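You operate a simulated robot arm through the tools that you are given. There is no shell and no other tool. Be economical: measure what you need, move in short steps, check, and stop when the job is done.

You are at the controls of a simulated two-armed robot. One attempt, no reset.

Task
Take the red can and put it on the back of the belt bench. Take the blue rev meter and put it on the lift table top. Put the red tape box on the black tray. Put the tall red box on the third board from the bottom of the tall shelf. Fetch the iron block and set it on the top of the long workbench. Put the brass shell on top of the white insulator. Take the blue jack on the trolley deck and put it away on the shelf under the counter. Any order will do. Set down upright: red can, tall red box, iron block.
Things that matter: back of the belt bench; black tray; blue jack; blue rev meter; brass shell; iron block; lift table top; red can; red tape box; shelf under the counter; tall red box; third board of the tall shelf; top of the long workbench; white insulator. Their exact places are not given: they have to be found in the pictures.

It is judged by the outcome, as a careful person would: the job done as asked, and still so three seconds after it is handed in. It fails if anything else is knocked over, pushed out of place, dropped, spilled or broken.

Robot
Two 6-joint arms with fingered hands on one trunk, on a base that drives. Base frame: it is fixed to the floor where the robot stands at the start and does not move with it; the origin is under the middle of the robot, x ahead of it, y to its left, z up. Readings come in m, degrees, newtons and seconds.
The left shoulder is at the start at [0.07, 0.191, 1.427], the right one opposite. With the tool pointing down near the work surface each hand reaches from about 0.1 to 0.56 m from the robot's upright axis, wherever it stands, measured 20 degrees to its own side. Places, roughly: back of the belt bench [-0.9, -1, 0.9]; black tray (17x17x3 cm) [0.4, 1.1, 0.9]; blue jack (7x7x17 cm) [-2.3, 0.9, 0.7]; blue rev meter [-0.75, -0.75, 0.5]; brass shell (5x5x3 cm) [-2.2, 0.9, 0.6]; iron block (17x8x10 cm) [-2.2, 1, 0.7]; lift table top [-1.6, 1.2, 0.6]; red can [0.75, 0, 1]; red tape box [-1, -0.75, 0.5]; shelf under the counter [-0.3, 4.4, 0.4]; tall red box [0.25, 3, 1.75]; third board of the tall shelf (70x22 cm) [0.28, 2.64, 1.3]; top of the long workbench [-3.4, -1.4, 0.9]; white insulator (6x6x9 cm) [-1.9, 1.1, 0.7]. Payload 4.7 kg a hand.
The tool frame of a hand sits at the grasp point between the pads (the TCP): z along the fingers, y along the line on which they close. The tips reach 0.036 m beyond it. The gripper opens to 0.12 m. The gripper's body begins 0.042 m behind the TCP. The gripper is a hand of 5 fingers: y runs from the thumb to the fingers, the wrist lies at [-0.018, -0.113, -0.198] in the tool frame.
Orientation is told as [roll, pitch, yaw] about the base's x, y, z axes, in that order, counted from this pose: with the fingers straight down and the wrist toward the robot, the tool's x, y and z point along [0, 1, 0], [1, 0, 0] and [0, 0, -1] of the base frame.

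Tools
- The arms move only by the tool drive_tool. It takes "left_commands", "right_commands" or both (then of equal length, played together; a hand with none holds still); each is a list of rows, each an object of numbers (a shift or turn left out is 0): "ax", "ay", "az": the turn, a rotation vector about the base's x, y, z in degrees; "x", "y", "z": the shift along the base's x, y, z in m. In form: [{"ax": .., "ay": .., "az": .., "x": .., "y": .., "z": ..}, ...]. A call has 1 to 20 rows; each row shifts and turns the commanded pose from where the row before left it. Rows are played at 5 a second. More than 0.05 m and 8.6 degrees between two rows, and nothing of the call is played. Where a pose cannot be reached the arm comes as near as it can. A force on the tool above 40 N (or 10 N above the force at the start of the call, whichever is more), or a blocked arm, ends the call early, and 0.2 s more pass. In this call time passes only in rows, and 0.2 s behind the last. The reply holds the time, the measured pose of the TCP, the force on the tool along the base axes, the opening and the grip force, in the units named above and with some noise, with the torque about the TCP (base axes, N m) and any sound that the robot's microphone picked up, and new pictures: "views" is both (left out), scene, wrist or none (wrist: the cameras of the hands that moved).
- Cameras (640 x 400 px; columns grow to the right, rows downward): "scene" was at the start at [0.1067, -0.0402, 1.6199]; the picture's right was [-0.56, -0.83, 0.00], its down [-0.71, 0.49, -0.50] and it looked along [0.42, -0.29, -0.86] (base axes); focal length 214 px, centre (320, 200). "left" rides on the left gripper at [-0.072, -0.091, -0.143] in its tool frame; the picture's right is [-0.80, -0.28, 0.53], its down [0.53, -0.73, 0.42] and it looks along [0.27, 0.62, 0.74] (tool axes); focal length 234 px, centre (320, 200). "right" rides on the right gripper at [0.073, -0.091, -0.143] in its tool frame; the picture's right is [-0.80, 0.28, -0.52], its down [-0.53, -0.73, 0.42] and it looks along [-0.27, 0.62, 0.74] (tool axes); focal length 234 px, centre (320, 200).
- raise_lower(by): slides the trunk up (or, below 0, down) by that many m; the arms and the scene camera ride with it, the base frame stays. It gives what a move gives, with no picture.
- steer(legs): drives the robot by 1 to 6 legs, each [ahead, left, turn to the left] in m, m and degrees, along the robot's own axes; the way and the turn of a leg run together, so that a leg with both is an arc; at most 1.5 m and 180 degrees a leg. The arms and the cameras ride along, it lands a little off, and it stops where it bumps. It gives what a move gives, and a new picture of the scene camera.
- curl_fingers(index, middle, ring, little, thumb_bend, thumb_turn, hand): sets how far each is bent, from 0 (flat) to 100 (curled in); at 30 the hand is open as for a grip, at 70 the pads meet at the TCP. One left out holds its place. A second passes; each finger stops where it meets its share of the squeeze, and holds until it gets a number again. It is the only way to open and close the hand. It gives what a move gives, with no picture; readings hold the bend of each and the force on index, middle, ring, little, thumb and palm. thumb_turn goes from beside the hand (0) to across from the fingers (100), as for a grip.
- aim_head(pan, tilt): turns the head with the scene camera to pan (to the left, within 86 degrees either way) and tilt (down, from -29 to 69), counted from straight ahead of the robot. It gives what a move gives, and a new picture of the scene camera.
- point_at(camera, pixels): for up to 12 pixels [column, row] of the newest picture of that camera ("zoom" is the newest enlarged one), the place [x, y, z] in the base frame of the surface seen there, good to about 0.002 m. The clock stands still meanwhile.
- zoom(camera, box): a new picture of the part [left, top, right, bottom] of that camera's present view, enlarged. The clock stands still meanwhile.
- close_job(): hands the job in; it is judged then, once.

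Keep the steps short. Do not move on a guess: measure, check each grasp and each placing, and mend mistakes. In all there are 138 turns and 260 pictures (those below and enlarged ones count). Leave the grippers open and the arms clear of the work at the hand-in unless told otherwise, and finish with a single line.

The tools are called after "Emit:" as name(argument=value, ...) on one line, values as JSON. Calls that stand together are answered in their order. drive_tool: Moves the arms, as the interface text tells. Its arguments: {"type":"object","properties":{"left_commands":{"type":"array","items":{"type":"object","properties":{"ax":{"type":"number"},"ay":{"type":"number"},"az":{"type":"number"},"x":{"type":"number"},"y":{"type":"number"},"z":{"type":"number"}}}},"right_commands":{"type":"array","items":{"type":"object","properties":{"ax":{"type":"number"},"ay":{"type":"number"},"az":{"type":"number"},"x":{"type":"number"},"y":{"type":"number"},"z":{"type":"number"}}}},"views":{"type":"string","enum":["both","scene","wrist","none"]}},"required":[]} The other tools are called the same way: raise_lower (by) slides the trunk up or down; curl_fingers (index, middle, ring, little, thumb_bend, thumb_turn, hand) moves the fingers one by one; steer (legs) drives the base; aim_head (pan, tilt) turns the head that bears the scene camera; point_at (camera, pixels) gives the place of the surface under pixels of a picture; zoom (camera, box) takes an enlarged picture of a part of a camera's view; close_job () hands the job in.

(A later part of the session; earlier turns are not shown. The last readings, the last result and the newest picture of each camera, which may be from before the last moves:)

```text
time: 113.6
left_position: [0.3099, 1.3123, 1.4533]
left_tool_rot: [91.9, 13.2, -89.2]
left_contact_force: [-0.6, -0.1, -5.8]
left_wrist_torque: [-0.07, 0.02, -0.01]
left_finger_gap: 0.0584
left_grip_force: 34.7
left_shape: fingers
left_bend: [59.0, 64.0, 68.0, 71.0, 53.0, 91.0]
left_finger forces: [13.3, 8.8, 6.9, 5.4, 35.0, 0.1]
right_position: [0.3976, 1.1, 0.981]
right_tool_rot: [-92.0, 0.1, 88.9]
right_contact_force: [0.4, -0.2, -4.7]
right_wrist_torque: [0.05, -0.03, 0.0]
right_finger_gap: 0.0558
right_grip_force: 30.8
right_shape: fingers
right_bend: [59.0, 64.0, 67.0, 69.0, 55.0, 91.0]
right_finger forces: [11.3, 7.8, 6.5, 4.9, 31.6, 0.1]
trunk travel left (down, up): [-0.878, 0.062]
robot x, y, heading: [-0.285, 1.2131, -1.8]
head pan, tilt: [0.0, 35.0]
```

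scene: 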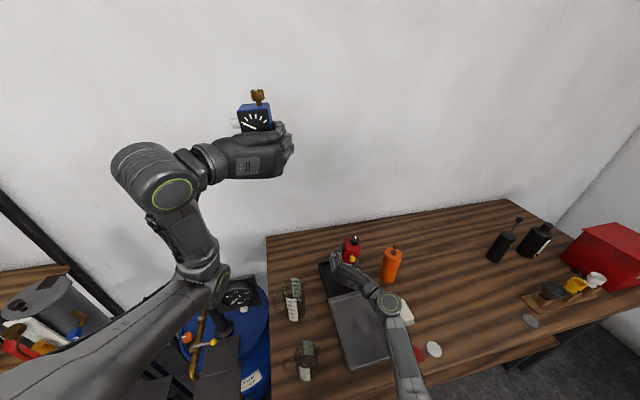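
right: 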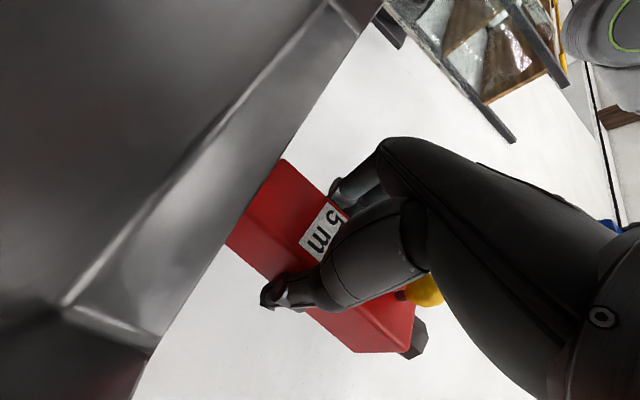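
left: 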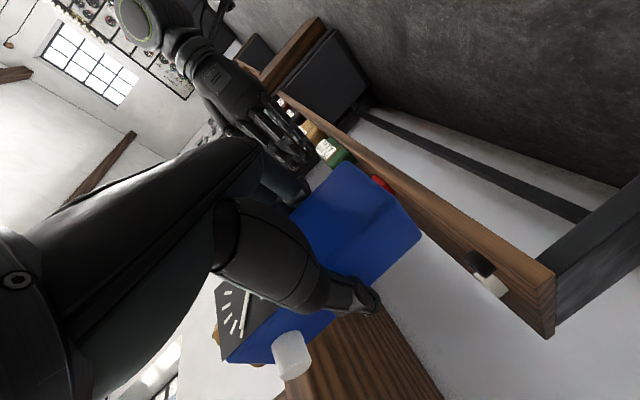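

The wrist underside probably touches the grey tray's rim in front. I pitch the fingers down 9° so the wrist rises, then lower on to the tray floor.

Emit:
drive_tool(right_commands=[{"ay": 4.5, "z": 0.005}, {"ay": 4.5}, {"z": -0.012}, {"z": -0.008}, {}], views="wrist")

```text
time: 114.8
left_position: [0.3088, 1.3135, 1.4548]
left_tool_rot: [92.2, 13.2, -89.1]
left_contact_force: [0.3, 0.1, -4.4]
left_wrist_torque: [-0.06, 0.05, 0.02]
left_finger_gap: 0.0585
left_grip_force: 35.0
left_shape: fingers
left_bend: [59.0, 64.0, 68.0, 71.0, 53.0, 91.0]
left_finger forces: [13.4, 8.8, 7.0, 5.4, 34.9, 0.1]
right_position: [0.3985, 1.1009, 0.9673]
right_tool_rot: [-83.0, 0.2, 88.9]
right_contact_force: [-0.4, -0.4, -5.3]
right_wrist_torque: [0.07, 0.02, 0.0]
right_finger_gap: 0.056
right_grip_force: 30.7
right_shape: fingers
right_bend: [59.0, 64.0, 67.0, 69.0, 55.0, 91.0]
right_finger forces: [11.2, 7.8, 6.2, 4.7, 31.0, 0.0]
trunk travel left (down, up): [-0.878, 0.062]
robot x, y, heading: [-0.2834, 1.2172, -1.4]
head pan, tilt: [0.0, 35.0]
```

right: 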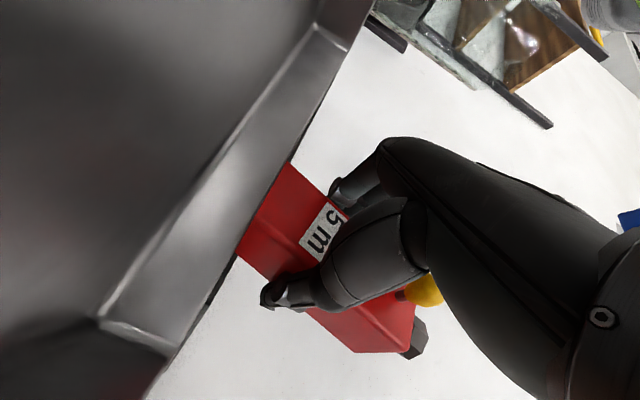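

Free of contact. I continue down in small steps.

Emit:
drive_tool(right_commands=[{"z": -0.004}, {"z": -0.004}, {"z": -0.003}, {"z": -0.003}, {}], views="wrist")

```text
time: 116.0
left_position: [0.3043, 1.3162, 1.4564]
left_tool_rot: [92.4, 13.0, -89.0]
left_contact_force: [1.5, -0.3, -4.1]
left_wrist_torque: [-0.09, 0.06, -0.01]
left_finger_gap: 0.0582
left_grip_force: 34.7
left_shape: fingers
left_bend: [59.0, 64.0, 68.0, 71.0, 53.0, 91.0]
left_finger forces: [13.4, 8.7, 7.0, 5.4, 34.9, 0.0]
right_position: [0.396, 1.104, 0.9614]
right_tool_rot: [-83.7, 0.2, 89.0]
right_contact_force: [-4.0, 9.5, 34.1]
right_wrist_torque: [-0.31, -0.89, 0.27]
right_finger_gap: 0.0561
right_grip_force: 37.9
right_shape: fingers
right_bend: [59.0, 63.0, 65.0, 68.0, 54.0, 94.0]
right_finger forces: [14.2, 11.5, 10.3, 9.2, 30.4, 0.1]
trunk travel left (down, up): [-0.878, 0.062]
robot x, y, heading: [-0.2868, 1.2156, -1.7]
head pan, tilt: [0.0, 35.0]
```

right: 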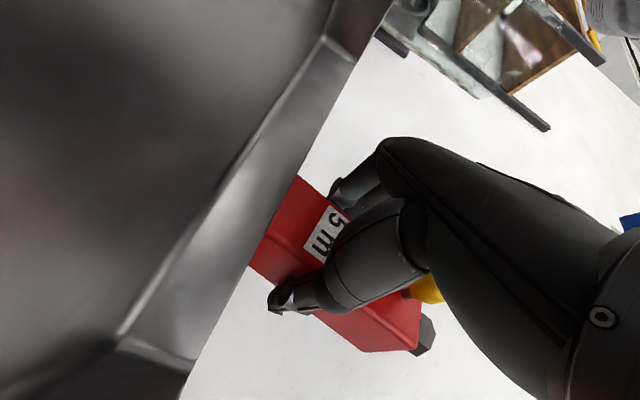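

The tape box touches the tray floor as computed (34 N). I ease up 2 mm and open.

Emit:
drive_tool(right_commands=[{"z": 0.003}], views="none")

Emit:
curl_fingers(hand="right", index=30, middle=30, ring=30, little=30, thumb_bend=30)

Emit:
zoom(camera="scene", box=[280, 210, 460, 350])

```text
time: 116.4
left_position: [0.3049, 1.3152, 1.4549]
left_tool_rot: [92.3, 13.1, -88.9]
left_contact_force: [-0.1, -1.0, -5.3]
left_wrist_torque: [-0.04, 0.04, -0.01]
left_finger_gap: 0.0583
left_grip_force: 35.0
left_shape: fingers
left_bend: [59.0, 64.0, 68.0, 71.0, 53.0, 91.0]
left_finger forces: [13.4, 8.8, 7.0, 5.3, 34.9, 0.1]
right_position: [0.3956, 1.1016, 0.961]
right_tool_rot: [-83.5, 0.2, 89.0]
right_contact_force: [-3.1, 10.6, 28.9]
right_wrist_torque: [-0.04, -0.86, 0.32]
right_finger_gap: 0.056
right_grip_force: 36.0
right_shape: fingers
right_bend: [59.0, 63.0, 66.0, 68.0, 55.0, 94.0]
right_finger forces: [14.9, 11.6, 9.8, 7.7, 28.7, 0.0]
trunk travel left (down, up): [-0.878, 0.062]
robot x, y, heading: [-0.2878, 1.2148, -1.8]
head pan, tilt: [0.0, 35.0]
```

```text
time: 117.4
left_position: [0.309, 1.3132, 1.4545]
left_tool_rot: [92.0, 13.3, -89.1]
left_contact_force: [0.3, 0.3, -5.1]
left_wrist_torque: [-0.09, 0.07, 0.03]
left_finger_gap: 0.0583
left_grip_force: 34.9
left_shape: fingers
left_bend: [59.0, 64.0, 68.0, 71.0, 53.0, 91.0]
left_finger forces: [13.4, 8.8, 7.0, 5.4, 34.9, 0.0]
right_position: [0.3974, 1.1, 0.9571]
right_tool_rot: [-83.0, 0.1, 89.0]
right_contact_force: [0.2, 0.1, 0.2]
right_wrist_torque: [-0.01, -0.05, 0.01]
right_finger_gap: 0.1219
right_grip_force: 0.0
right_shape: fingers
right_bend: [30.0, 30.0, 30.0, 30.0, 30.0, 97.0]
right_finger forces: [0.0, 0.1, 0.0, 0.1, 0.0, 0.0]
trunk travel left (down, up): [-0.878, 0.062]
robot x, y, heading: [-0.2812, 1.2128, -1.5]
head pan, tilt: [0.0, 35.0]
```

```text
2.86 times, centred on (370, 280) of scene
```

zoom: 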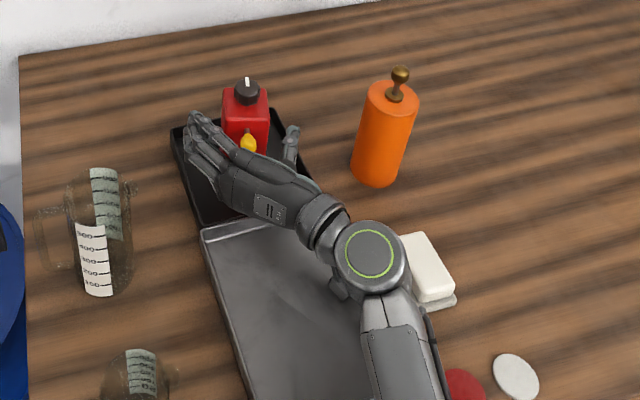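

The tape box stands in the tray. I withdraw the right hand straight back, then back the base off.

Emit:
drive_tool(right_commands=[{"x": -0.03, "z": 0.004}, {"x": -0.03, "z": 0.006}, {"x": -0.03, "z": 0.01}, {"x": -0.01, "z": 0.045}, {"z": 0.045}, {"z": 0.03}], views="none")

Emit:
steer(legs=[[-0.5, 0, 0]])

Emit:
aim_head(pan=80, tilt=25)

```text
time: 118.8
left_position: [0.3082, 1.3132, 1.4535]
left_tool_rot: [92.1, 13.2, -89.2]
left_contact_force: [-1.1, -0.9, -3.7]
left_wrist_torque: [-0.07, 0.04, -0.01]
left_finger_gap: 0.0586
left_grip_force: 34.6
left_shape: fingers
left_bend: [59.0, 64.0, 68.0, 71.0, 53.0, 91.0]
left_finger forces: [13.3, 8.9, 7.0, 5.5, 34.9, 0.1]
right_position: [0.2961, 1.0942, 1.0917]
right_tool_rot: [-82.7, 1.1, 88.9]
right_contact_force: [0.7, -0.9, 0.5]
right_wrist_torque: [-0.03, -0.03, 0.0]
right_finger_gap: 0.1219
right_grip_force: 0.0
right_shape: fingers
right_bend: [30.0, 30.0, 30.0, 30.0, 30.0, 98.0]
right_finger forces: [0.0, 0.1, 0.0, 0.0, 0.1, 0.0]
trunk travel left (down, up): [-0.878, 0.062]
robot x, y, heading: [-0.2839, 1.215, -1.6]
head pan, tilt: [0.0, 35.0]
```

```text
time: 121.7
left_position: [-0.1789, 1.3251, 1.4523]
left_tool_rot: [92.1, 13.2, -89.4]
left_contact_force: [0.2, -0.2, -4.5]
left_wrist_torque: [-0.1, 0.03, 0.0]
left_finger_gap: 0.0584
left_grip_force: 34.9
left_shape: fingers
left_bend: [59.0, 64.0, 68.0, 71.0, 53.0, 91.0]
left_finger forces: [13.3, 8.8, 7.0, 5.3, 34.7, 0.1]
right_position: [-0.1911, 1.1077, 1.0942]
right_tool_rot: [-83.2, 1.0, 88.8]
right_contact_force: [0.3, 0.2, -0.1]
right_wrist_torque: [0.02, 0.02, -0.03]
right_finger_gap: 0.1222
right_grip_force: 0.0
right_shape: fingers
right_bend: [30.0, 30.0, 30.0, 30.0, 30.0, 98.0]
right_finger forces: [0.0, 0.0, 0.0, 0.1, 0.1, 0.0]
trunk travel left (down, up): [-0.878, 0.062]
robot x, y, heading: [-0.7779, 1.231, -2.0]
head pan, tilt: [0.0, 35.0]
```

scene: 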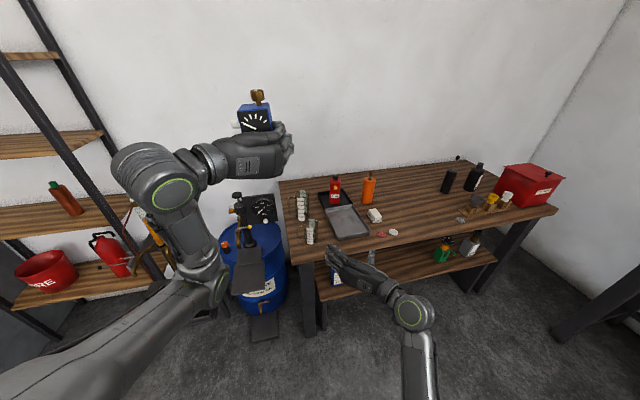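

```text
time: 123.2
left_position: [-0.1799, 1.3252, 1.4546]
left_tool_rot: [92.1, 13.1, -89.4]
left_contact_force: [-0.5, 0.4, -5.0]
left_wrist_torque: [-0.03, 0.05, -0.01]
left_finger_gap: 0.0582
left_grip_force: 35.0
left_shape: fingers
left_bend: [59.0, 64.0, 68.0, 71.0, 53.0, 91.0]
left_finger forces: [13.4, 8.8, 7.0, 5.4, 34.7, 0.1]
right_position: [-0.1921, 1.107, 1.0935]
right_tool_rot: [-83.2, 1.1, 88.8]
right_contact_force: [-0.3, 0.9, -0.5]
right_wrist_torque: [0.0, -0.01, 0.01]
right_finger_gap: 0.122
right_grip_force: 0.0
right_shape: fingers
right_bend: [30.0, 30.0, 30.0, 30.0, 30.0, 98.0]
right_finger forces: [0.1, 0.0, 0.0, 0.1, 0.0, 0.1]
trunk travel left (down, up): [-0.878, 0.062]
robot x, y, heading: [-0.7718, 1.2286, -1.9]
head pan, tilt: [80.0, 25.0]
```

scene: 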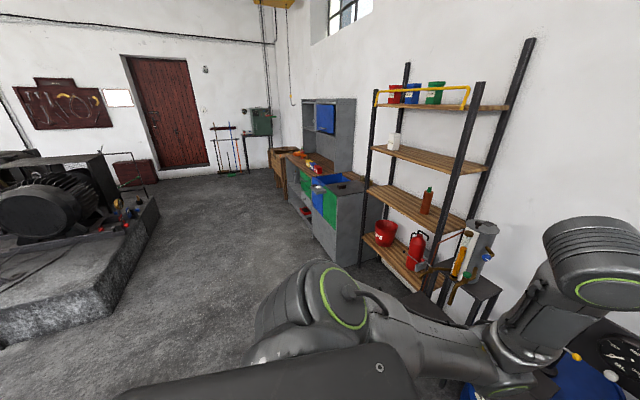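

Tape box confirmed in the tray. Now I move away a bit and turn to face the lift table behind me.

Emit:
steer(legs=[[0.1, -0.35, 0], [0, 0, 150]])

Emit:
aim_head(pan=0, tilt=30)

```text
time: 132.2
left_position: [-1.2593, 1.0631, 1.4537]
left_tool_rot: [92.0, 13.3, 62.9]
left_contact_force: [0.1, 0.2, -5.7]
left_wrist_torque: [0.08, -0.08, -0.02]
left_finger_gap: 0.0584
left_grip_force: 34.3
left_shape: fingers
left_bend: [59.0, 64.0, 68.0, 71.0, 53.0, 91.0]
left_finger forces: [13.3, 8.8, 7.0, 5.1, 34.5, 0.0]
right_position: [-1.147, 1.2504, 1.0951]
right_tool_rot: [-83.3, 1.2, -119.0]
right_contact_force: [-0.6, 0.2, -0.1]
right_wrist_torque: [0.01, 0.01, -0.02]
right_finger_gap: 0.122
right_grip_force: 0.0
right_shape: fingers
right_bend: [30.0, 30.0, 30.0, 30.0, 30.0, 98.0]
right_finger forces: [0.0, 0.0, 0.0, 0.0, 0.0, 0.0]
trunk travel left (down, up): [-0.878, 0.062]
robot x, y, heading: [-0.6904, 0.8722, 150.2]
head pan, tilt: [80.0, 25.0]
```

scene: 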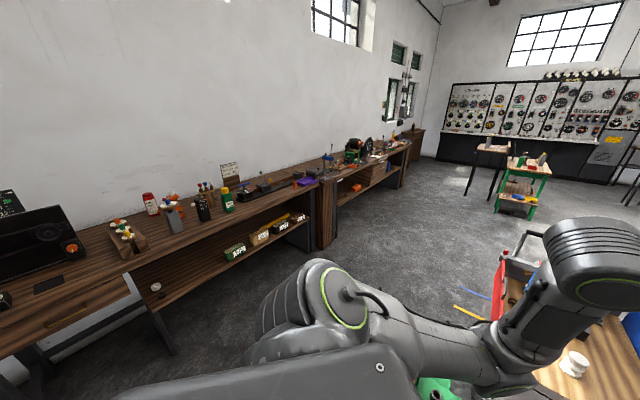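

```text
time: 133.7
left_position: [-1.2603, 1.0622, 1.4535]
left_tool_rot: [92.2, 13.3, 62.9]
left_contact_force: [0.8, -0.1, -5.5]
left_wrist_torque: [0.05, -0.08, 0.01]
left_finger_gap: 0.0586
left_grip_force: 34.5
left_shape: fingers
left_bend: [59.0, 64.0, 68.0, 71.0, 53.0, 91.0]
left_finger forces: [13.2, 8.8, 7.0, 5.3, 34.5, 0.0]
right_position: [-1.1473, 1.2498, 1.0956]
right_tool_rot: [-83.1, 1.0, -119.0]
right_contact_force: [-0.6, 0.0, 0.5]
right_wrist_torque: [-0.01, 0.01, 0.02]
right_finger_gap: 0.1218
right_grip_force: 0.0
right_shape: fingers
right_bend: [30.0, 30.0, 30.0, 30.0, 30.0, 98.0]
right_finger forces: [0.0, 0.1, 0.1, 0.0, 0.0, 0.0]
trunk travel left (down, up): [-0.878, 0.062]
robot x, y, heading: [-0.6914, 0.8755, 150.4]
head pan, tilt: [0.0, 30.0]
```

scene: 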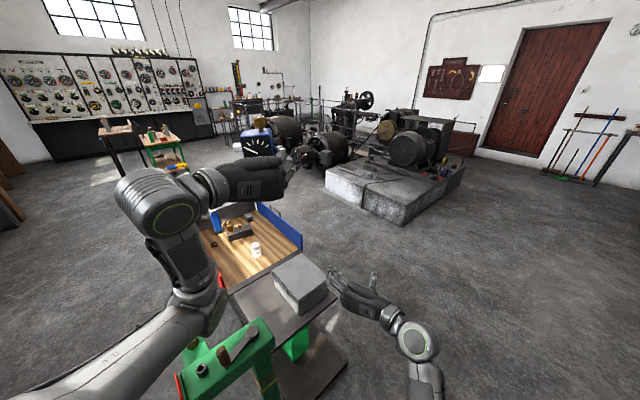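

I see the lift table (dark top with grey box) and the trolley behind it. I zoom and measure.

Emit:
zoom(camera="scene", box=[170, 190, 370, 390])

Emit:
point_at(camera="scene", pixels=[[260, 300], [290, 320], [240, 300], [305, 258], [300, 280], [328, 292], [275, 270], [330, 310], [290, 335], [265, 340], [255, 250], [240, 232]])

```text
2.00 times, centred on (270, 290) of scene
```

zoom: 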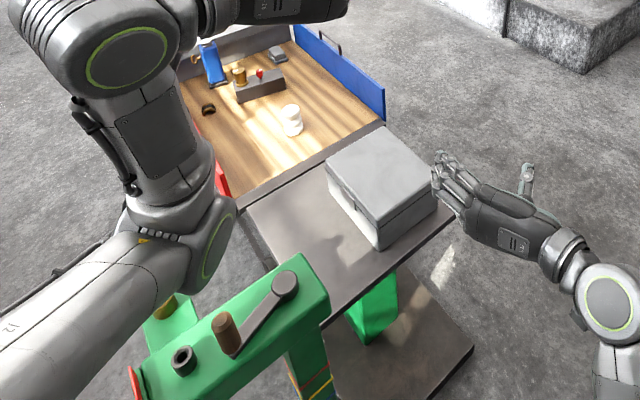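

```text
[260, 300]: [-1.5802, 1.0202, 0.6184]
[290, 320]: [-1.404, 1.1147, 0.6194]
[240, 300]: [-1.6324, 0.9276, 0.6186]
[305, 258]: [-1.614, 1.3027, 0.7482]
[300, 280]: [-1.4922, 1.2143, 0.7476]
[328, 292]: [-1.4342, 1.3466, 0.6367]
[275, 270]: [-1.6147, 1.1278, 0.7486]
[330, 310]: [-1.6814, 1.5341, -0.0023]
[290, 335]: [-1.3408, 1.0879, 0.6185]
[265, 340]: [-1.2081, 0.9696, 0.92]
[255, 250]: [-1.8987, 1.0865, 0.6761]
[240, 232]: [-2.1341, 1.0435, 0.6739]
```

Free space on the lift table is left of the grey box, near (-1.58,1.0,0.618). I go round to its -y side, facing +y.

Emit:
steer(legs=[[0, 0, -60], [-0.62, 0.3, 0], [0, 0.48, 0]])

Emit:
raise_lower(by=-0.25)

Emit:
aim_head(pan=0, tilt=38)

```text
time: 142.7
left_position: [-1.589, 0.8203, 1.4533]
left_tool_rot: [92.0, 13.3, 3.5]
left_contact_force: [0.2, -0.2, -5.5]
left_wrist_torque: [-0.03, -0.08, -0.01]
left_finger_gap: 0.0585
left_grip_force: 34.5
left_shape: fingers
left_bend: [59.0, 64.0, 68.0, 71.0, 53.0, 91.0]
left_finger forces: [13.2, 8.9, 6.9, 5.0, 34.4, 0.0]
right_position: [-1.37, 0.8174, 1.0942]
right_tool_rot: [-83.2, 1.1, -178.4]
right_contact_force: [0.7, -0.1, 0.5]
right_wrist_torque: [0.01, 0.0, 0.01]
right_finger_gap: 0.1221
right_grip_force: 0.1
right_shape: fingers
right_bend: [30.0, 30.0, 30.0, 30.0, 30.0, 98.0]
right_finger forces: [0.1, 0.0, 0.0, 0.1, 0.1, 0.0]
trunk travel left (down, up): [-0.878, 0.062]
robot x, y, heading: [-1.4582, 0.2311, 91.0]
head pan, tilt: [0.0, 30.0]
```

scene: 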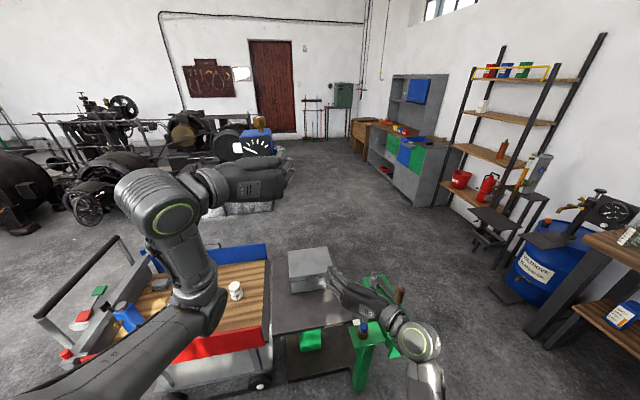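

```text
time: 144.2
left_position: [-1.5892, 0.8171, 1.3089]
left_tool_rot: [92.1, 13.2, 3.7]
left_contact_force: [0.2, 0.0, -5.0]
left_wrist_torque: [-0.05, -0.06, -0.02]
left_finger_gap: 0.0581
left_grip_force: 34.4
left_shape: fingers
left_bend: [59.0, 64.0, 68.0, 71.0, 53.0, 91.0]
left_finger forces: [13.3, 8.8, 6.9, 4.9, 34.2, 0.0]
right_position: [-1.3702, 0.8169, 0.96]
right_tool_rot: [-84.5, 0.7, -178.4]
right_contact_force: [-1.9, -5.8, 18.0]
right_wrist_torque: [-1.15, -0.68, -0.31]
right_finger_gap: 0.1225
right_grip_force: 9.7
right_shape: fingers
right_bend: [30.0, 30.0, 30.0, 30.0, 30.0, 100.0]
right_finger forces: [0.1, 0.0, 0.1, 0.0, 19.1, 0.1]
trunk travel left (down, up): [-0.733, 0.207]
robot x, y, heading: [-1.4621, 0.2289, 90.7]
head pan, tilt: [0.0, 30.0]
stopped: the force on the tool passed its limit at 56 N (the readings are from after the stop); the commanded pose is now the measured one
```

```text
time: 144.9
left_position: [-1.5886, 0.8168, 1.3092]
left_tool_rot: [92.1, 13.2, 3.5]
left_contact_force: [0.4, 0.3, -4.1]
left_wrist_torque: [-0.01, -0.11, -0.04]
left_finger_gap: 0.0585
left_grip_force: 34.3
left_shape: fingers
left_bend: [59.0, 64.0, 68.0, 71.0, 53.0, 91.0]
left_finger forces: [13.3, 8.7, 6.9, 5.0, 34.3, 0.0]
right_position: [-1.3704, 0.8175, 0.9589]
right_tool_rot: [-84.4, 0.9, -178.3]
right_contact_force: [-0.5, -1.3, 23.0]
right_wrist_torque: [-1.39, -0.91, -0.11]
right_finger_gap: 0.1224
right_grip_force: 11.3
right_shape: fingers
right_bend: [30.0, 30.0, 30.0, 30.0, 30.0, 100.0]
right_finger forces: [0.1, 0.1, 0.1, 0.1, 22.7, 0.1]
trunk travel left (down, up): [-0.733, 0.207]
robot x, y, heading: [-1.4592, 0.2282, 91.2]
head pan, tilt: [0.0, 38.0]
```

scene: 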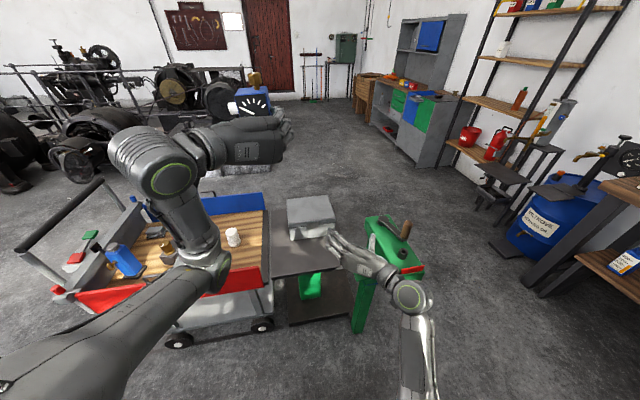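

The right thumb came down on the green lift post. I raise the right hand at once and pull it back.

Emit:
drive_tool(right_commands=[{"z": 0.04}, {"z": 0.04}, {"z": 0.04}, {"z": 0.02, "y": -0.04}, {"y": -0.045}, {"y": -0.045}, {"y": -0.045}, {}], views="scene")

Emit:
zoom(camera="scene", box=[210, 180, 450, 340])

```text
time: 146.4
left_position: [-1.588, 0.8177, 1.307]
left_tool_rot: [92.0, 13.3, 3.4]
left_contact_force: [0.0, -0.6, -4.4]
left_wrist_torque: [-0.04, -0.07, -0.04]
left_finger_gap: 0.0586
left_grip_force: 33.8
left_shape: fingers
left_bend: [59.0, 64.0, 68.0, 71.0, 53.0, 91.0]
left_finger forces: [13.3, 8.8, 6.9, 5.1, 34.2, 0.0]
right_position: [-1.3452, 0.7488, 1.0226]
right_tool_rot: [-85.0, 12.0, -178.2]
right_contact_force: [0.2, -0.4, -0.3]
right_wrist_torque: [-0.04, 0.0, 0.02]
right_finger_gap: 0.1224
right_grip_force: 0.1
right_shape: fingers
right_bend: [30.0, 30.0, 30.0, 30.0, 30.0, 98.0]
right_finger forces: [0.1, 0.0, 0.1, 0.0, 0.0, 0.0]
right hand out of reach, approached as far as the arm can: row 4, 5, 6, 7
trunk travel left (down, up): [-0.733, 0.207]
robot x, y, heading: [-1.4608, 0.2289, 91.0]
head pan, tilt: [0.0, 38.0]
stopped in row 7 (right hand): the arm was blocked; the commanded pose is now the measured one
```

scene: 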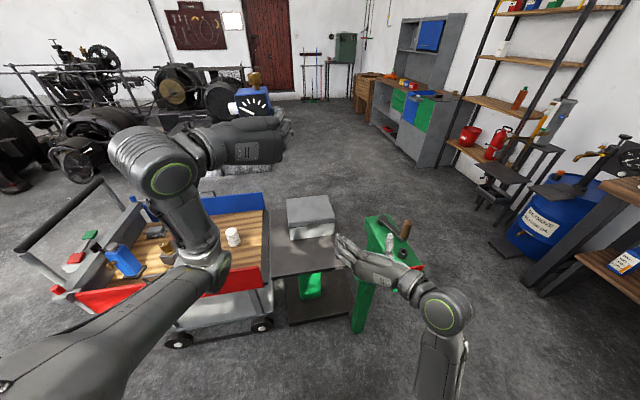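

```text
2.50 times, centred on (330, 260) of scene
```

zoom: 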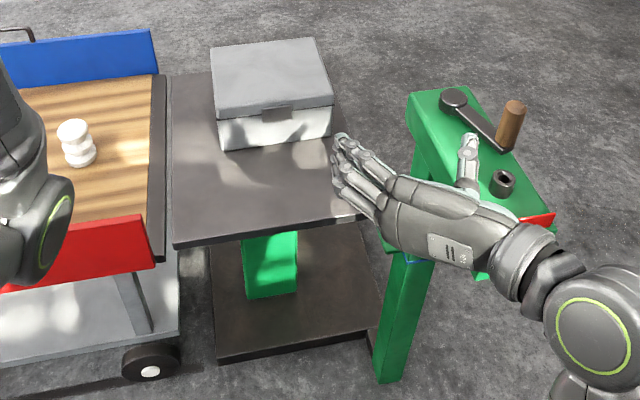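

I back away from the post, then fold the right hand to fingers-down out to the side, while leveling and lowering the left hand relative to the trunk.

Emit:
steer(legs=[[-0.3, 0, 0]])

Emit:
drive_tool(right_commands=[{"ax": -4.62, "ay": 4.62, "az": -4.62, "x": 0.015, "z": 0.01}, {"ax": -4.62, "ay": 4.62, "az": -4.62, "x": 0.015, "z": 0.01}, {"ax": -4.62, "ay": 4.62, "az": -4.62, "x": 0.015, "z": 0.01}, {"ax": -4.62, "ay": 4.62, "az": -4.62, "x": 0.015, "z": 0.01}, {"ax": -4.62, "ay": 4.62, "az": -4.62, "x": 0.015, "z": 0.01}, {"ax": -4.62, "ay": 4.62, "az": -4.62, "x": 0.015, "z": 0.01}, {"ax": -4.62, "ay": 4.62, "az": -4.62, "x": 0.015, "z": 0.01}, {"ax": -4.62, "ay": 4.62, "az": -4.62, "x": 0.015, "z": 0.01}, {"ax": -4.62, "ay": 4.62, "az": -4.62, "x": 0.015, "z": 0.01}, {"ax": -4.62, "ay": 4.62, "az": -4.62, "x": 0.015, "z": 0.01}, {"ax": -4.62, "ay": 4.62, "az": -4.62, "x": 0.015, "z": 0.01}, {"ax": -4.62, "ay": 4.62, "az": -4.62, "x": 0.015, "z": 0.01}, {"ax": -4.62, "ay": 4.62, "az": -4.62, "x": 0.015, "z": 0.01}, {"ax": -4.62, "ay": 4.62, "az": -4.62, "x": 0.015, "z": 0.01}, {}], left_commands=[{"y": 0.006, "z": -0.015}, {"y": 0.006, "z": -0.015}, {"y": 0.006, "z": -0.015}, {"y": 0.006, "z": -0.015}, {"y": 0.006, "z": -0.015, "ay": -1.5}, {"y": 0.006, "z": -0.015, "ay": -1.5}, {"y": 0.006, "z": -0.015, "ay": -1.5}, {"y": 0.006, "z": -0.015, "ay": -1.5}, {"y": 0.006, "z": -0.015, "ay": -1.5}, {"z": -0.015, "ay": -1.5}, {"z": -0.015, "ay": -1.5}, {"z": -0.015, "ay": -1.5}, {"z": -0.015, "ay": -1.2}, {"z": -0.015}, {}])

```text
time: 148.5
left_position: [-1.5834, 0.5194, 1.3078]
left_tool_rot: [92.0, 13.2, 3.4]
left_contact_force: [0.7, 0.4, -5.3]
left_wrist_torque: [-0.05, -0.06, -0.03]
left_finger_gap: 0.0583
left_grip_force: 33.7
left_shape: fingers
left_bend: [59.0, 64.0, 68.0, 71.0, 53.0, 91.0]
left_finger forces: [13.3, 8.7, 7.0, 5.0, 34.1, 0.0]
right_position: [-1.3385, 0.4492, 1.0209]
right_tool_rot: [-84.9, 12.0, -178.3]
right_contact_force: [-0.7, 1.0, 0.0]
right_wrist_torque: [0.0, 0.0, -0.04]
right_finger_gap: 0.1222
right_grip_force: 0.1
right_shape: fingers
right_bend: [30.0, 30.0, 30.0, 30.0, 30.0, 98.0]
right_finger forces: [0.0, 0.0, 0.1, 0.1, 0.1, 0.0]
trunk travel left (down, up): [-0.733, 0.207]
robot x, y, heading: [-1.4527, -0.0713, 90.6]
head pan, tilt: [0.0, 38.0]
```

scene: 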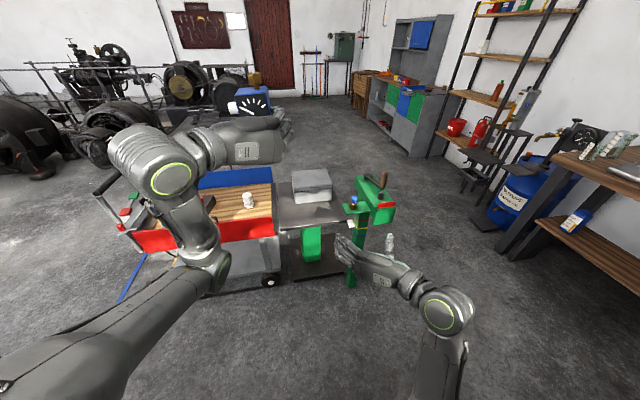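

```text
time: 151.7
left_position: [-1.5835, 0.5742, 1.0958]
left_tool_rot: [91.2, 0.0, 3.4]
left_contact_force: [-0.7, -0.3, -5.2]
left_wrist_torque: [-0.02, -0.1, -0.02]
left_finger_gap: 0.0583
left_grip_force: 34.1
left_shape: fingers
left_bend: [59.0, 64.0, 68.0, 71.0, 53.0, 91.0]
left_finger forces: [13.0, 8.7, 6.8, 4.7, 34.8, 0.1]
right_position: [-1.1344, 0.5002, 1.1294]
right_tool_rot: [-0.9, -5.0, 106.8]
right_contact_force: [0.9, -0.3, -0.4]
right_wrist_torque: [0.01, -0.01, 0.01]
right_finger_gap: 0.1226
right_grip_force: 0.2
right_shape: fingers
right_bend: [30.0, 30.0, 30.0, 30.0, 30.0, 98.0]
right_finger forces: [0.0, 0.0, 0.0, 0.0, 0.0, 0.0]
right hand out of reach, approached as far as the arm can: row 1, 2, 3, 4, 5, 6
trunk travel left (down, up): [-0.733, 0.207]
robot x, y, heading: [-1.4576, -0.0687, 90.7]
head pan, tilt: [0.0, 38.0]
```

scene: 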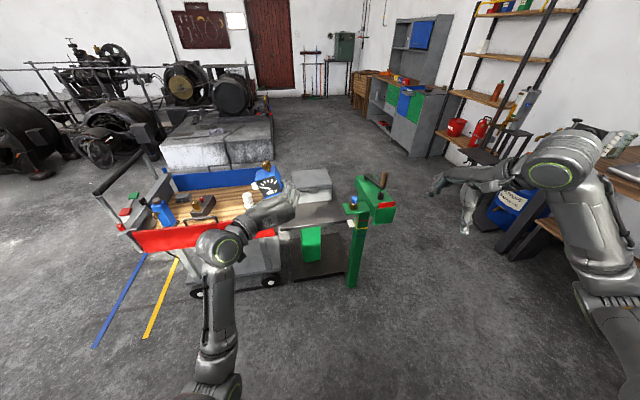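
right: 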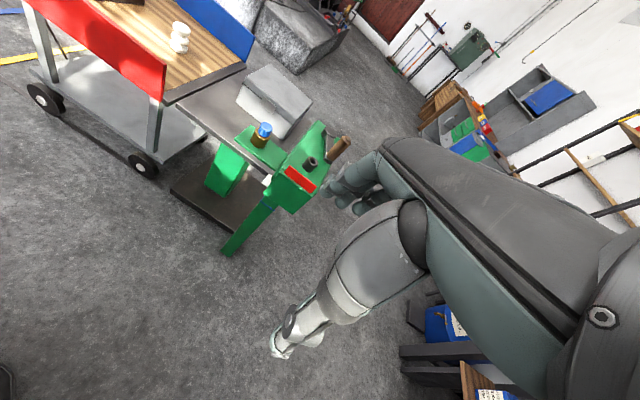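
left: 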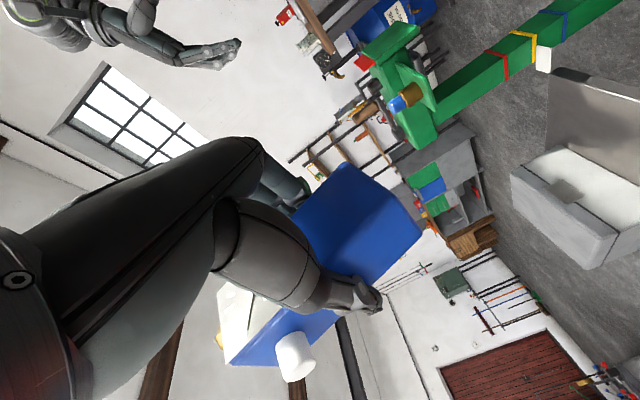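

Left hand is level. I tuck the right hand back, and measure the table's front edge and the meter's tilt.

Emit:
drive_tool(right_commands=[{"y": -0.045}, {"y": -0.045}, {"y": -0.045}, {"y": -0.045}, {"y": -0.04, "z": 0.02}, {"z": 0.03}], views="none")

Emit:
point_at(camera="scene", pixels=[[285, 228], [300, 228], [335, 222], [300, 212], [310, 185], [352, 205], [360, 270], [320, 215], [295, 200], [270, 235], [370, 215]])

Emit:
zoom(camera="scene", box=[90, 140, 410, 300])

```text
time: 153.1
left_position: [-1.5838, 0.5721, 1.0965]
left_tool_rot: [91.2, 0.0, 3.4]
left_contact_force: [-0.5, -0.2, -6.0]
left_wrist_torque: [-0.04, -0.11, 0.0]
left_finger_gap: 0.0587
left_grip_force: 34.3
left_shape: fingers
left_bend: [59.0, 64.0, 68.0, 71.0, 53.0, 91.0]
left_finger forces: [13.2, 8.7, 6.8, 4.8, 34.8, 0.1]
right_position: [-1.0939, 0.3825, 1.2048]
right_tool_rot: [-1.1, -4.8, 106.9]
right_contact_force: [0.5, 0.0, -0.6]
right_wrist_torque: [0.0, 0.02, -0.03]
right_finger_gap: 0.1223
right_grip_force: 0.1
right_shape: fingers
right_bend: [30.0, 30.0, 30.0, 30.0, 30.0, 98.0]
right_finger forces: [0.1, 0.0, 0.0, 0.1, 0.1, 0.0]
right hand out of reach, approached as far as the arm can: row 2, 3, 4, 5
trunk travel left (down, up): [-0.733, 0.207]
robot x, y, heading: [-1.4563, -0.0699, 91.0]
head pan, tilt: [0.0, 38.0]
```

```text
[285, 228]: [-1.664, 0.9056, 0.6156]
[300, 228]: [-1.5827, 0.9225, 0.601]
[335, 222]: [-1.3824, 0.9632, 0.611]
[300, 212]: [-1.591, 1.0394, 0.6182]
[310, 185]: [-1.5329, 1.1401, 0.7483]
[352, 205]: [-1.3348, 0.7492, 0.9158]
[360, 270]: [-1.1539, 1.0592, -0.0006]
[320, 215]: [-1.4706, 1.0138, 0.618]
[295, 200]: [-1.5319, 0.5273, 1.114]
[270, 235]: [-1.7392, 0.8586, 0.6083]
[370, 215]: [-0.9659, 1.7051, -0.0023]
```

```text
2.00 times, centred on (250, 220) of scene
```

zoom: 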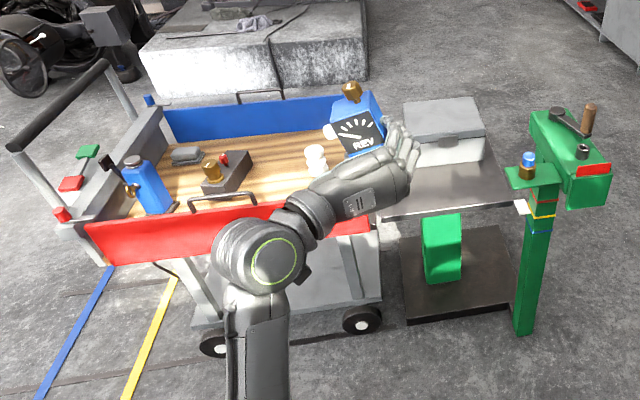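

The meter leans in the hand. I measure its edges with the left camera to level it.

Emit:
point_at(camera="left", pixels=[[348, 168], [417, 235], [385, 215], [370, 275], [322, 315], [240, 358], [300, 320], [400, 250], [330, 215], [360, 200]])

Emit:
zoom(camera="left", box=[200, 130, 440, 390])

```text
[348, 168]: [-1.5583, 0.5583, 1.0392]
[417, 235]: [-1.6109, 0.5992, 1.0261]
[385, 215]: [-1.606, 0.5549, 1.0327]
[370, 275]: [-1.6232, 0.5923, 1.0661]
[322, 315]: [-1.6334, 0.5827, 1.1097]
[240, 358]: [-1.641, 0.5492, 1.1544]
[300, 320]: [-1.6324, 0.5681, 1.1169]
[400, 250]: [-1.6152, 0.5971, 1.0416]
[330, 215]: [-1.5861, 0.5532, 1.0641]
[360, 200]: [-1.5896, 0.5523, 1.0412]
```

```text
1.54 times, centred on (320, 260) of left
```

zoom: 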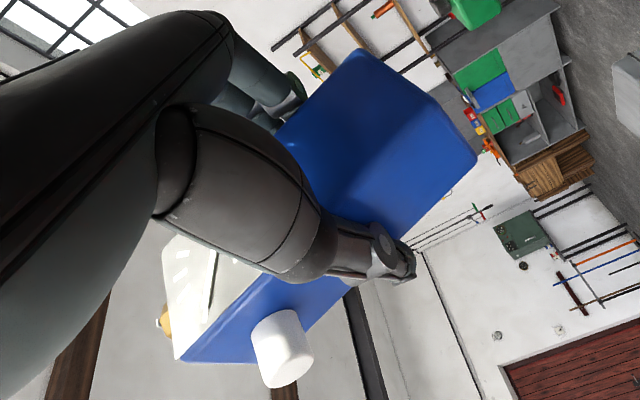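

The meter's top leans 14° to -x; I roll the hand back +13°. I also measure the trolley corner and my elbow, to pass clear.

Emit:
drive_tool(left_commands=[{"ay": 6.5}, {"ay": 6.5}, {}], views="scene")

Emit:
point_at(camera="scene", pixels=[[215, 245], [240, 235], [262, 230], [272, 222], [140, 240], [200, 225], [268, 285], [212, 330], [215, 380], [277, 260], [240, 210]])

```text
time: 153.9
left_position: [-1.5821, 0.5736, 1.0965]
left_tool_rot: [92.0, 13.1, 3.4]
left_contact_force: [-0.1, 0.7, -4.7]
left_wrist_torque: [-0.02, -0.1, 0.02]
left_finger_gap: 0.0586
left_grip_force: 34.0
left_shape: fingers
left_bend: [59.0, 64.0, 68.0, 71.0, 53.0, 91.0]
left_finger forces: [13.2, 8.8, 6.9, 5.1, 34.4, 0.0]
right_position: [-1.0939, 0.3816, 1.2036]
right_tool_rot: [-0.9, -5.0, 107.0]
right_contact_force: [0.2, -0.1, -0.7]
right_wrist_torque: [-0.02, -0.01, 0.01]
right_finger_gap: 0.1228
right_grip_force: 0.0
right_shape: fingers
right_bend: [30.0, 30.0, 30.0, 30.0, 30.0, 98.0]
right_finger forces: [0.1, 0.0, 0.1, 0.0, 0.0, 0.0]
trunk travel left (down, up): [-0.733, 0.207]
robot x, y, heading: [-1.455, -0.0699, 90.7]
head pan, tilt: [0.0, 38.0]
```

scene: 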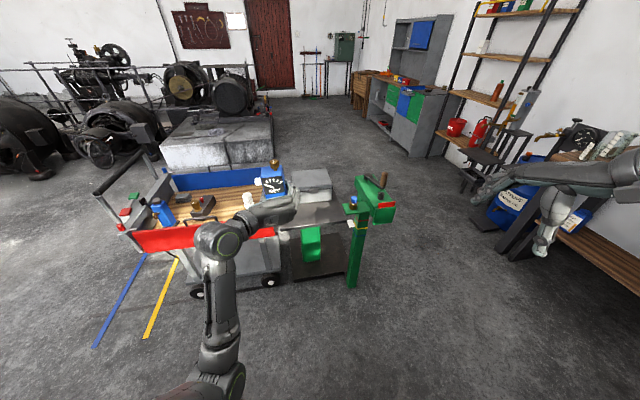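

```text
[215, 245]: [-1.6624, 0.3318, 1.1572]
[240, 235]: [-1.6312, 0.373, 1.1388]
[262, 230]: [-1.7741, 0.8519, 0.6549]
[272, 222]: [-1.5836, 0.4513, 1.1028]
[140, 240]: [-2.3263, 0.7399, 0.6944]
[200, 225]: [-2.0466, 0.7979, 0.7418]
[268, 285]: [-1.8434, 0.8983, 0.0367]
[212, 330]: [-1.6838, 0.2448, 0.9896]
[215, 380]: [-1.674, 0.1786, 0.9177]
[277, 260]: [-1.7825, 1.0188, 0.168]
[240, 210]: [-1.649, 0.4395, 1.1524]
```

All of the left arm stays right of the trolley corner (x -1.77). I raise the right hand well above the post height, then lower the trunk part-way and drive ahead partly.

Emit:
drive_tool(right_commands=[{"z": 0.045}, {"z": 0.045}, {"z": 0.045}, {"z": 0.045}, {"z": 0.045}, {"z": 0.045}, {}], views="none")

Emit:
raise_lower(by=-0.31)

Emit:
steer(legs=[[0.25, -0.06, 0]])

```text
time: 155.5
left_position: [-1.5833, 0.5748, 1.0951]
left_tool_rot: [91.9, 13.0, 3.3]
left_contact_force: [-0.1, 0.2, -5.7]
left_wrist_torque: [-0.06, -0.05, -0.01]
left_finger_gap: 0.0585
left_grip_force: 34.2
left_shape: fingers
left_bend: [59.0, 64.0, 68.0, 71.0, 53.0, 91.0]
left_finger forces: [13.2, 8.7, 6.8, 4.9, 34.2, 0.0]
right_position: [-1.0749, 0.3725, 1.4482]
right_tool_rot: [-0.7, -5.3, 107.1]
right_contact_force: [0.2, 0.6, 0.5]
right_wrist_torque: [-0.05, -0.08, 0.0]
right_finger_gap: 0.1225
right_grip_force: 0.0
right_shape: fingers
right_bend: [30.0, 30.0, 30.0, 30.0, 30.0, 98.0]
right_finger forces: [0.1, 0.0, 0.0, 0.0, 0.0, 0.0]
right hand out of reach, approached as far as the arm can: row 5, 6
trunk travel left (down, up): [-0.733, 0.207]
robot x, y, heading: [-1.4604, -0.0714, 91.0]
head pan, tilt: [0.0, 38.0]
```

```text
time: 158.6
left_position: [-1.5831, 0.5735, 0.7869]
left_tool_rot: [92.0, 13.0, 3.4]
left_contact_force: [-0.4, -0.9, -5.2]
left_wrist_torque: [-0.04, -0.06, 0.01]
left_finger_gap: 0.0585
left_grip_force: 34.3
left_shape: fingers
left_bend: [59.0, 64.0, 68.0, 71.0, 53.0, 91.0]
left_finger forces: [13.2, 8.8, 6.9, 4.9, 34.2, 0.0]
right_position: [-1.0741, 0.3705, 1.1382]
right_tool_rot: [-0.7, -5.4, 107.0]
right_contact_force: [-0.5, -0.9, -0.4]
right_wrist_torque: [-0.01, 0.01, -0.01]
right_finger_gap: 0.1224
right_grip_force: 0.0
right_shape: fingers
right_bend: [30.0, 30.0, 30.0, 30.0, 30.0, 98.0]
right_finger forces: [0.1, 0.1, 0.0, 0.0, 0.1, 0.0]
trunk travel left (down, up): [-0.423, 0.517]
robot x, y, heading: [-1.4585, -0.0728, 91.0]
head pan, tilt: [0.0, 38.0]
```

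```text
time: 160.4
left_position: [-1.5273, 0.82, 0.786]
left_tool_rot: [91.9, 13.0, 3.4]
left_contact_force: [-0.1, -0.3, -4.9]
left_wrist_torque: [-0.02, -0.09, -0.06]
left_finger_gap: 0.0582
left_grip_force: 33.6
left_shape: fingers
left_bend: [59.0, 64.0, 68.0, 71.0, 53.0, 91.0]
left_finger forces: [13.1, 8.9, 6.9, 4.9, 34.2, 0.0]
right_position: [-1.0182, 0.6165, 1.1381]
right_tool_rot: [-0.6, -5.3, 107.0]
right_contact_force: [0.5, 0.6, -0.2]
right_wrist_torque: [-0.03, 0.02, 0.02]
right_finger_gap: 0.1225
right_grip_force: 0.0
right_shape: fingers
right_bend: [30.0, 30.0, 30.0, 30.0, 30.0, 98.0]
right_finger forces: [0.0, 0.1, 0.1, 0.0, 0.1, 0.1]
trunk travel left (down, up): [-0.423, 0.517]
robot x, y, heading: [-1.3997, 0.1744, 91.0]
head pan, tilt: [0.0, 38.0]
```

scene: 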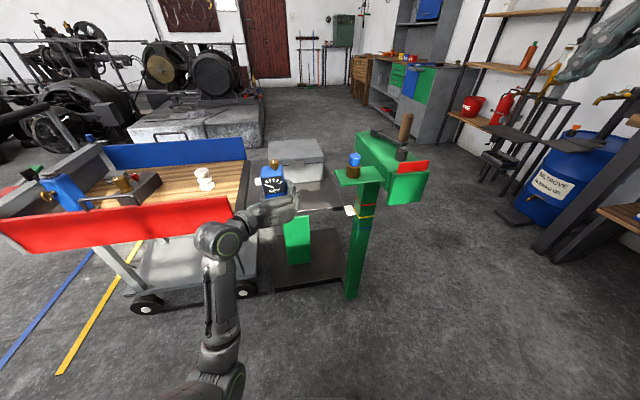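

I drive the remaining 0.19 so the meter is over the table between edge and box, then check.

Emit:
steer(legs=[[0.19, 0, 0]])

Emit:
zoom(camera="scene", box=[160, 120, 400, 280])

```text
time: 162.0
left_position: [-1.5311, 1.012, 0.7853]
left_tool_rot: [91.9, 13.0, 3.5]
left_contact_force: [0.5, 0.7, -4.5]
left_wrist_torque: [-0.02, -0.09, -0.03]
left_finger_gap: 0.0586
left_grip_force: 33.9
left_shape: fingers
left_bend: [59.0, 64.0, 68.0, 71.0, 53.0, 91.0]
left_finger forces: [13.2, 8.7, 7.0, 4.8, 34.1, 0.0]
right_position: [-1.0211, 0.8102, 1.1371]
right_tool_rot: [-0.7, -5.3, 107.0]
right_contact_force: [0.2, 0.4, 0.3]
right_wrist_torque: [-0.02, 0.01, 0.04]
right_finger_gap: 0.1222
right_grip_force: 0.1
right_shape: fingers
right_bend: [30.0, 30.0, 30.0, 30.0, 30.0, 98.0]
right_finger forces: [0.0, 0.1, 0.1, 0.0, 0.0, 0.0]
trunk travel left (down, up): [-0.423, 0.517]
robot x, y, heading: [-1.4045, 0.3644, 91.0]
head pan, tilt: [0.0, 38.0]
```

scene: 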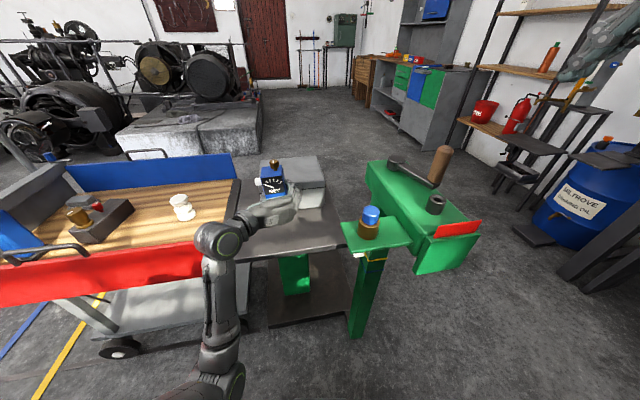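

```text
2.50 times, centred on (280, 200) of scene
```

zoom: 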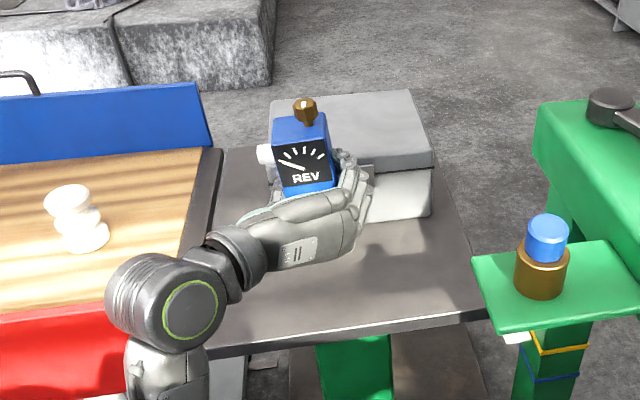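

Well placed and level. I lower by the trunk 0.075, then finish with the hand.

Emit:
raise_lower(by=-0.078)

Emit:
drive_tool(left_commands=[{"z": -0.006}, {"z": -0.005}, {"z": -0.004}, {"z": -0.004}], views="both")

```text
time: 163.1
left_position: [-1.5303, 1.0109, 0.7082]
left_tool_rot: [92.0, 13.0, 3.5]
left_contact_force: [0.1, -0.5, -4.7]
left_wrist_torque: [-0.05, -0.05, -0.01]
left_finger_gap: 0.0587
left_grip_force: 34.3
left_shape: fingers
left_bend: [59.0, 64.0, 68.0, 71.0, 53.0, 91.0]
left_finger forces: [13.3, 8.8, 6.9, 4.9, 34.2, 0.0]
right_position: [-1.0217, 0.8093, 1.0604]
right_tool_rot: [-0.7, -5.4, 107.0]
right_contact_force: [-0.2, 0.2, -0.1]
right_wrist_torque: [0.02, 0.0, -0.03]
right_finger_gap: 0.1225
right_grip_force: 0.1
right_shape: fingers
right_bend: [30.0, 30.0, 30.0, 30.0, 30.0, 98.0]
right_finger forces: [0.0, 0.0, 0.0, 0.0, 0.0, 0.0]
trunk travel left (down, up): [-0.345, 0.595]
robot x, y, heading: [-1.4053, 0.37, 91.0]
head pan, tilt: [0.0, 38.0]
```

```text
time: 164.1
left_position: [-1.5317, 1.011, 0.6879]
left_tool_rot: [91.9, 13.1, 3.5]
left_contact_force: [0.0, -0.8, -4.7]
left_wrist_torque: [-0.03, -0.04, 0.0]
left_finger_gap: 0.0586
left_grip_force: 33.8
left_shape: fingers
left_bend: [59.0, 64.0, 68.0, 71.0, 53.0, 91.0]
left_finger forces: [13.3, 8.7, 6.9, 4.9, 34.1, 0.1]
right_position: [-1.0231, 0.8079, 1.0604]
right_tool_rot: [-0.7, -5.3, 107.0]
right_contact_force: [-0.9, 0.1, 0.4]
right_wrist_torque: [0.0, -0.03, -0.03]
right_finger_gap: 0.1223
right_grip_force: 0.0
right_shape: fingers
right_bend: [30.0, 30.0, 30.0, 30.0, 30.0, 98.0]
right_finger forces: [0.1, 0.0, 0.0, 0.0, 0.1, 0.1]
trunk travel left (down, up): [-0.345, 0.595]
robot x, y, heading: [-1.406, 0.3674, 91.0]
head pan, tilt: [0.0, 38.0]
```

scene: 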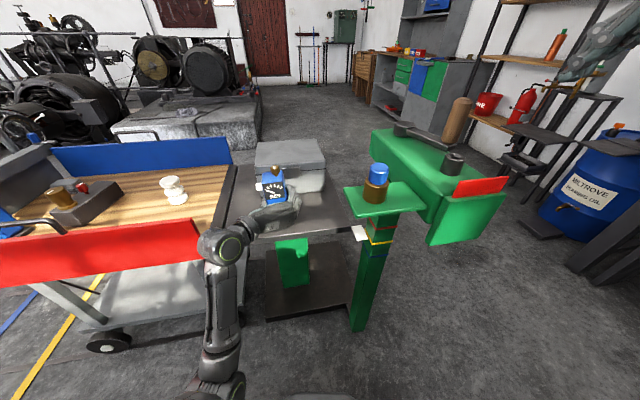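
left: 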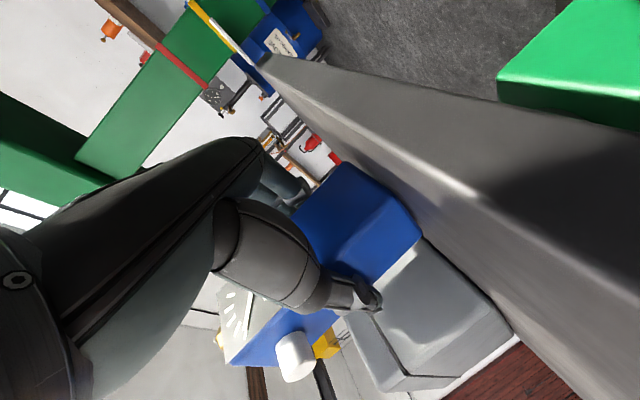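

Not yet touching (z 0.688). I continue down in small steps.

Emit:
drive_tool(left_commands=[{"z": -0.003}, {"z": -0.003}, {"z": -0.003}, {"z": -0.003}], views="none")

Emit:
zoom(camera="left", box=[200, 130, 520, 390])

```text
time: 165.1
left_position: [-1.5298, 1.0114, 0.682]
left_tool_rot: [92.6, 13.1, 3.6]
left_contact_force: [6.5, 11.0, 28.3]
left_wrist_torque: [-0.06, 0.54, -0.2]
left_finger_gap: 0.0587
left_grip_force: 39.2
left_shape: fingers
left_bend: [59.0, 64.0, 67.0, 70.0, 52.0, 94.0]
left_finger forces: [12.4, 11.6, 10.2, 9.0, 35.0, 0.0]
right_position: [-1.0204, 0.807, 1.0601]
right_tool_rot: [-0.7, -5.5, 107.2]
right_contact_force: [0.8, -0.1, -0.1]
right_wrist_torque: [-0.02, -0.02, -0.03]
right_finger_gap: 0.1223
right_grip_force: 0.0
right_shape: fingers
right_bend: [30.0, 30.0, 30.0, 30.0, 30.0, 98.0]
right_finger forces: [0.0, 0.0, 0.0, 0.1, 0.0, 0.0]
trunk travel left (down, up): [-0.345, 0.595]
robot x, y, heading: [-1.4055, 0.3715, 90.9]
head pan, tilt: [0.0, 38.0]
```

```text
1.54 times, centred on (360, 260) of left
```

zoom: 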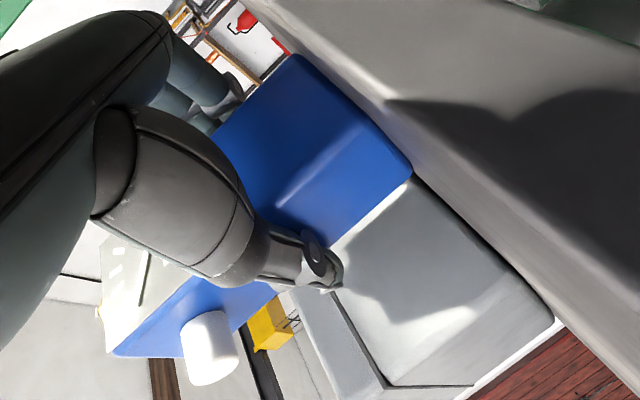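

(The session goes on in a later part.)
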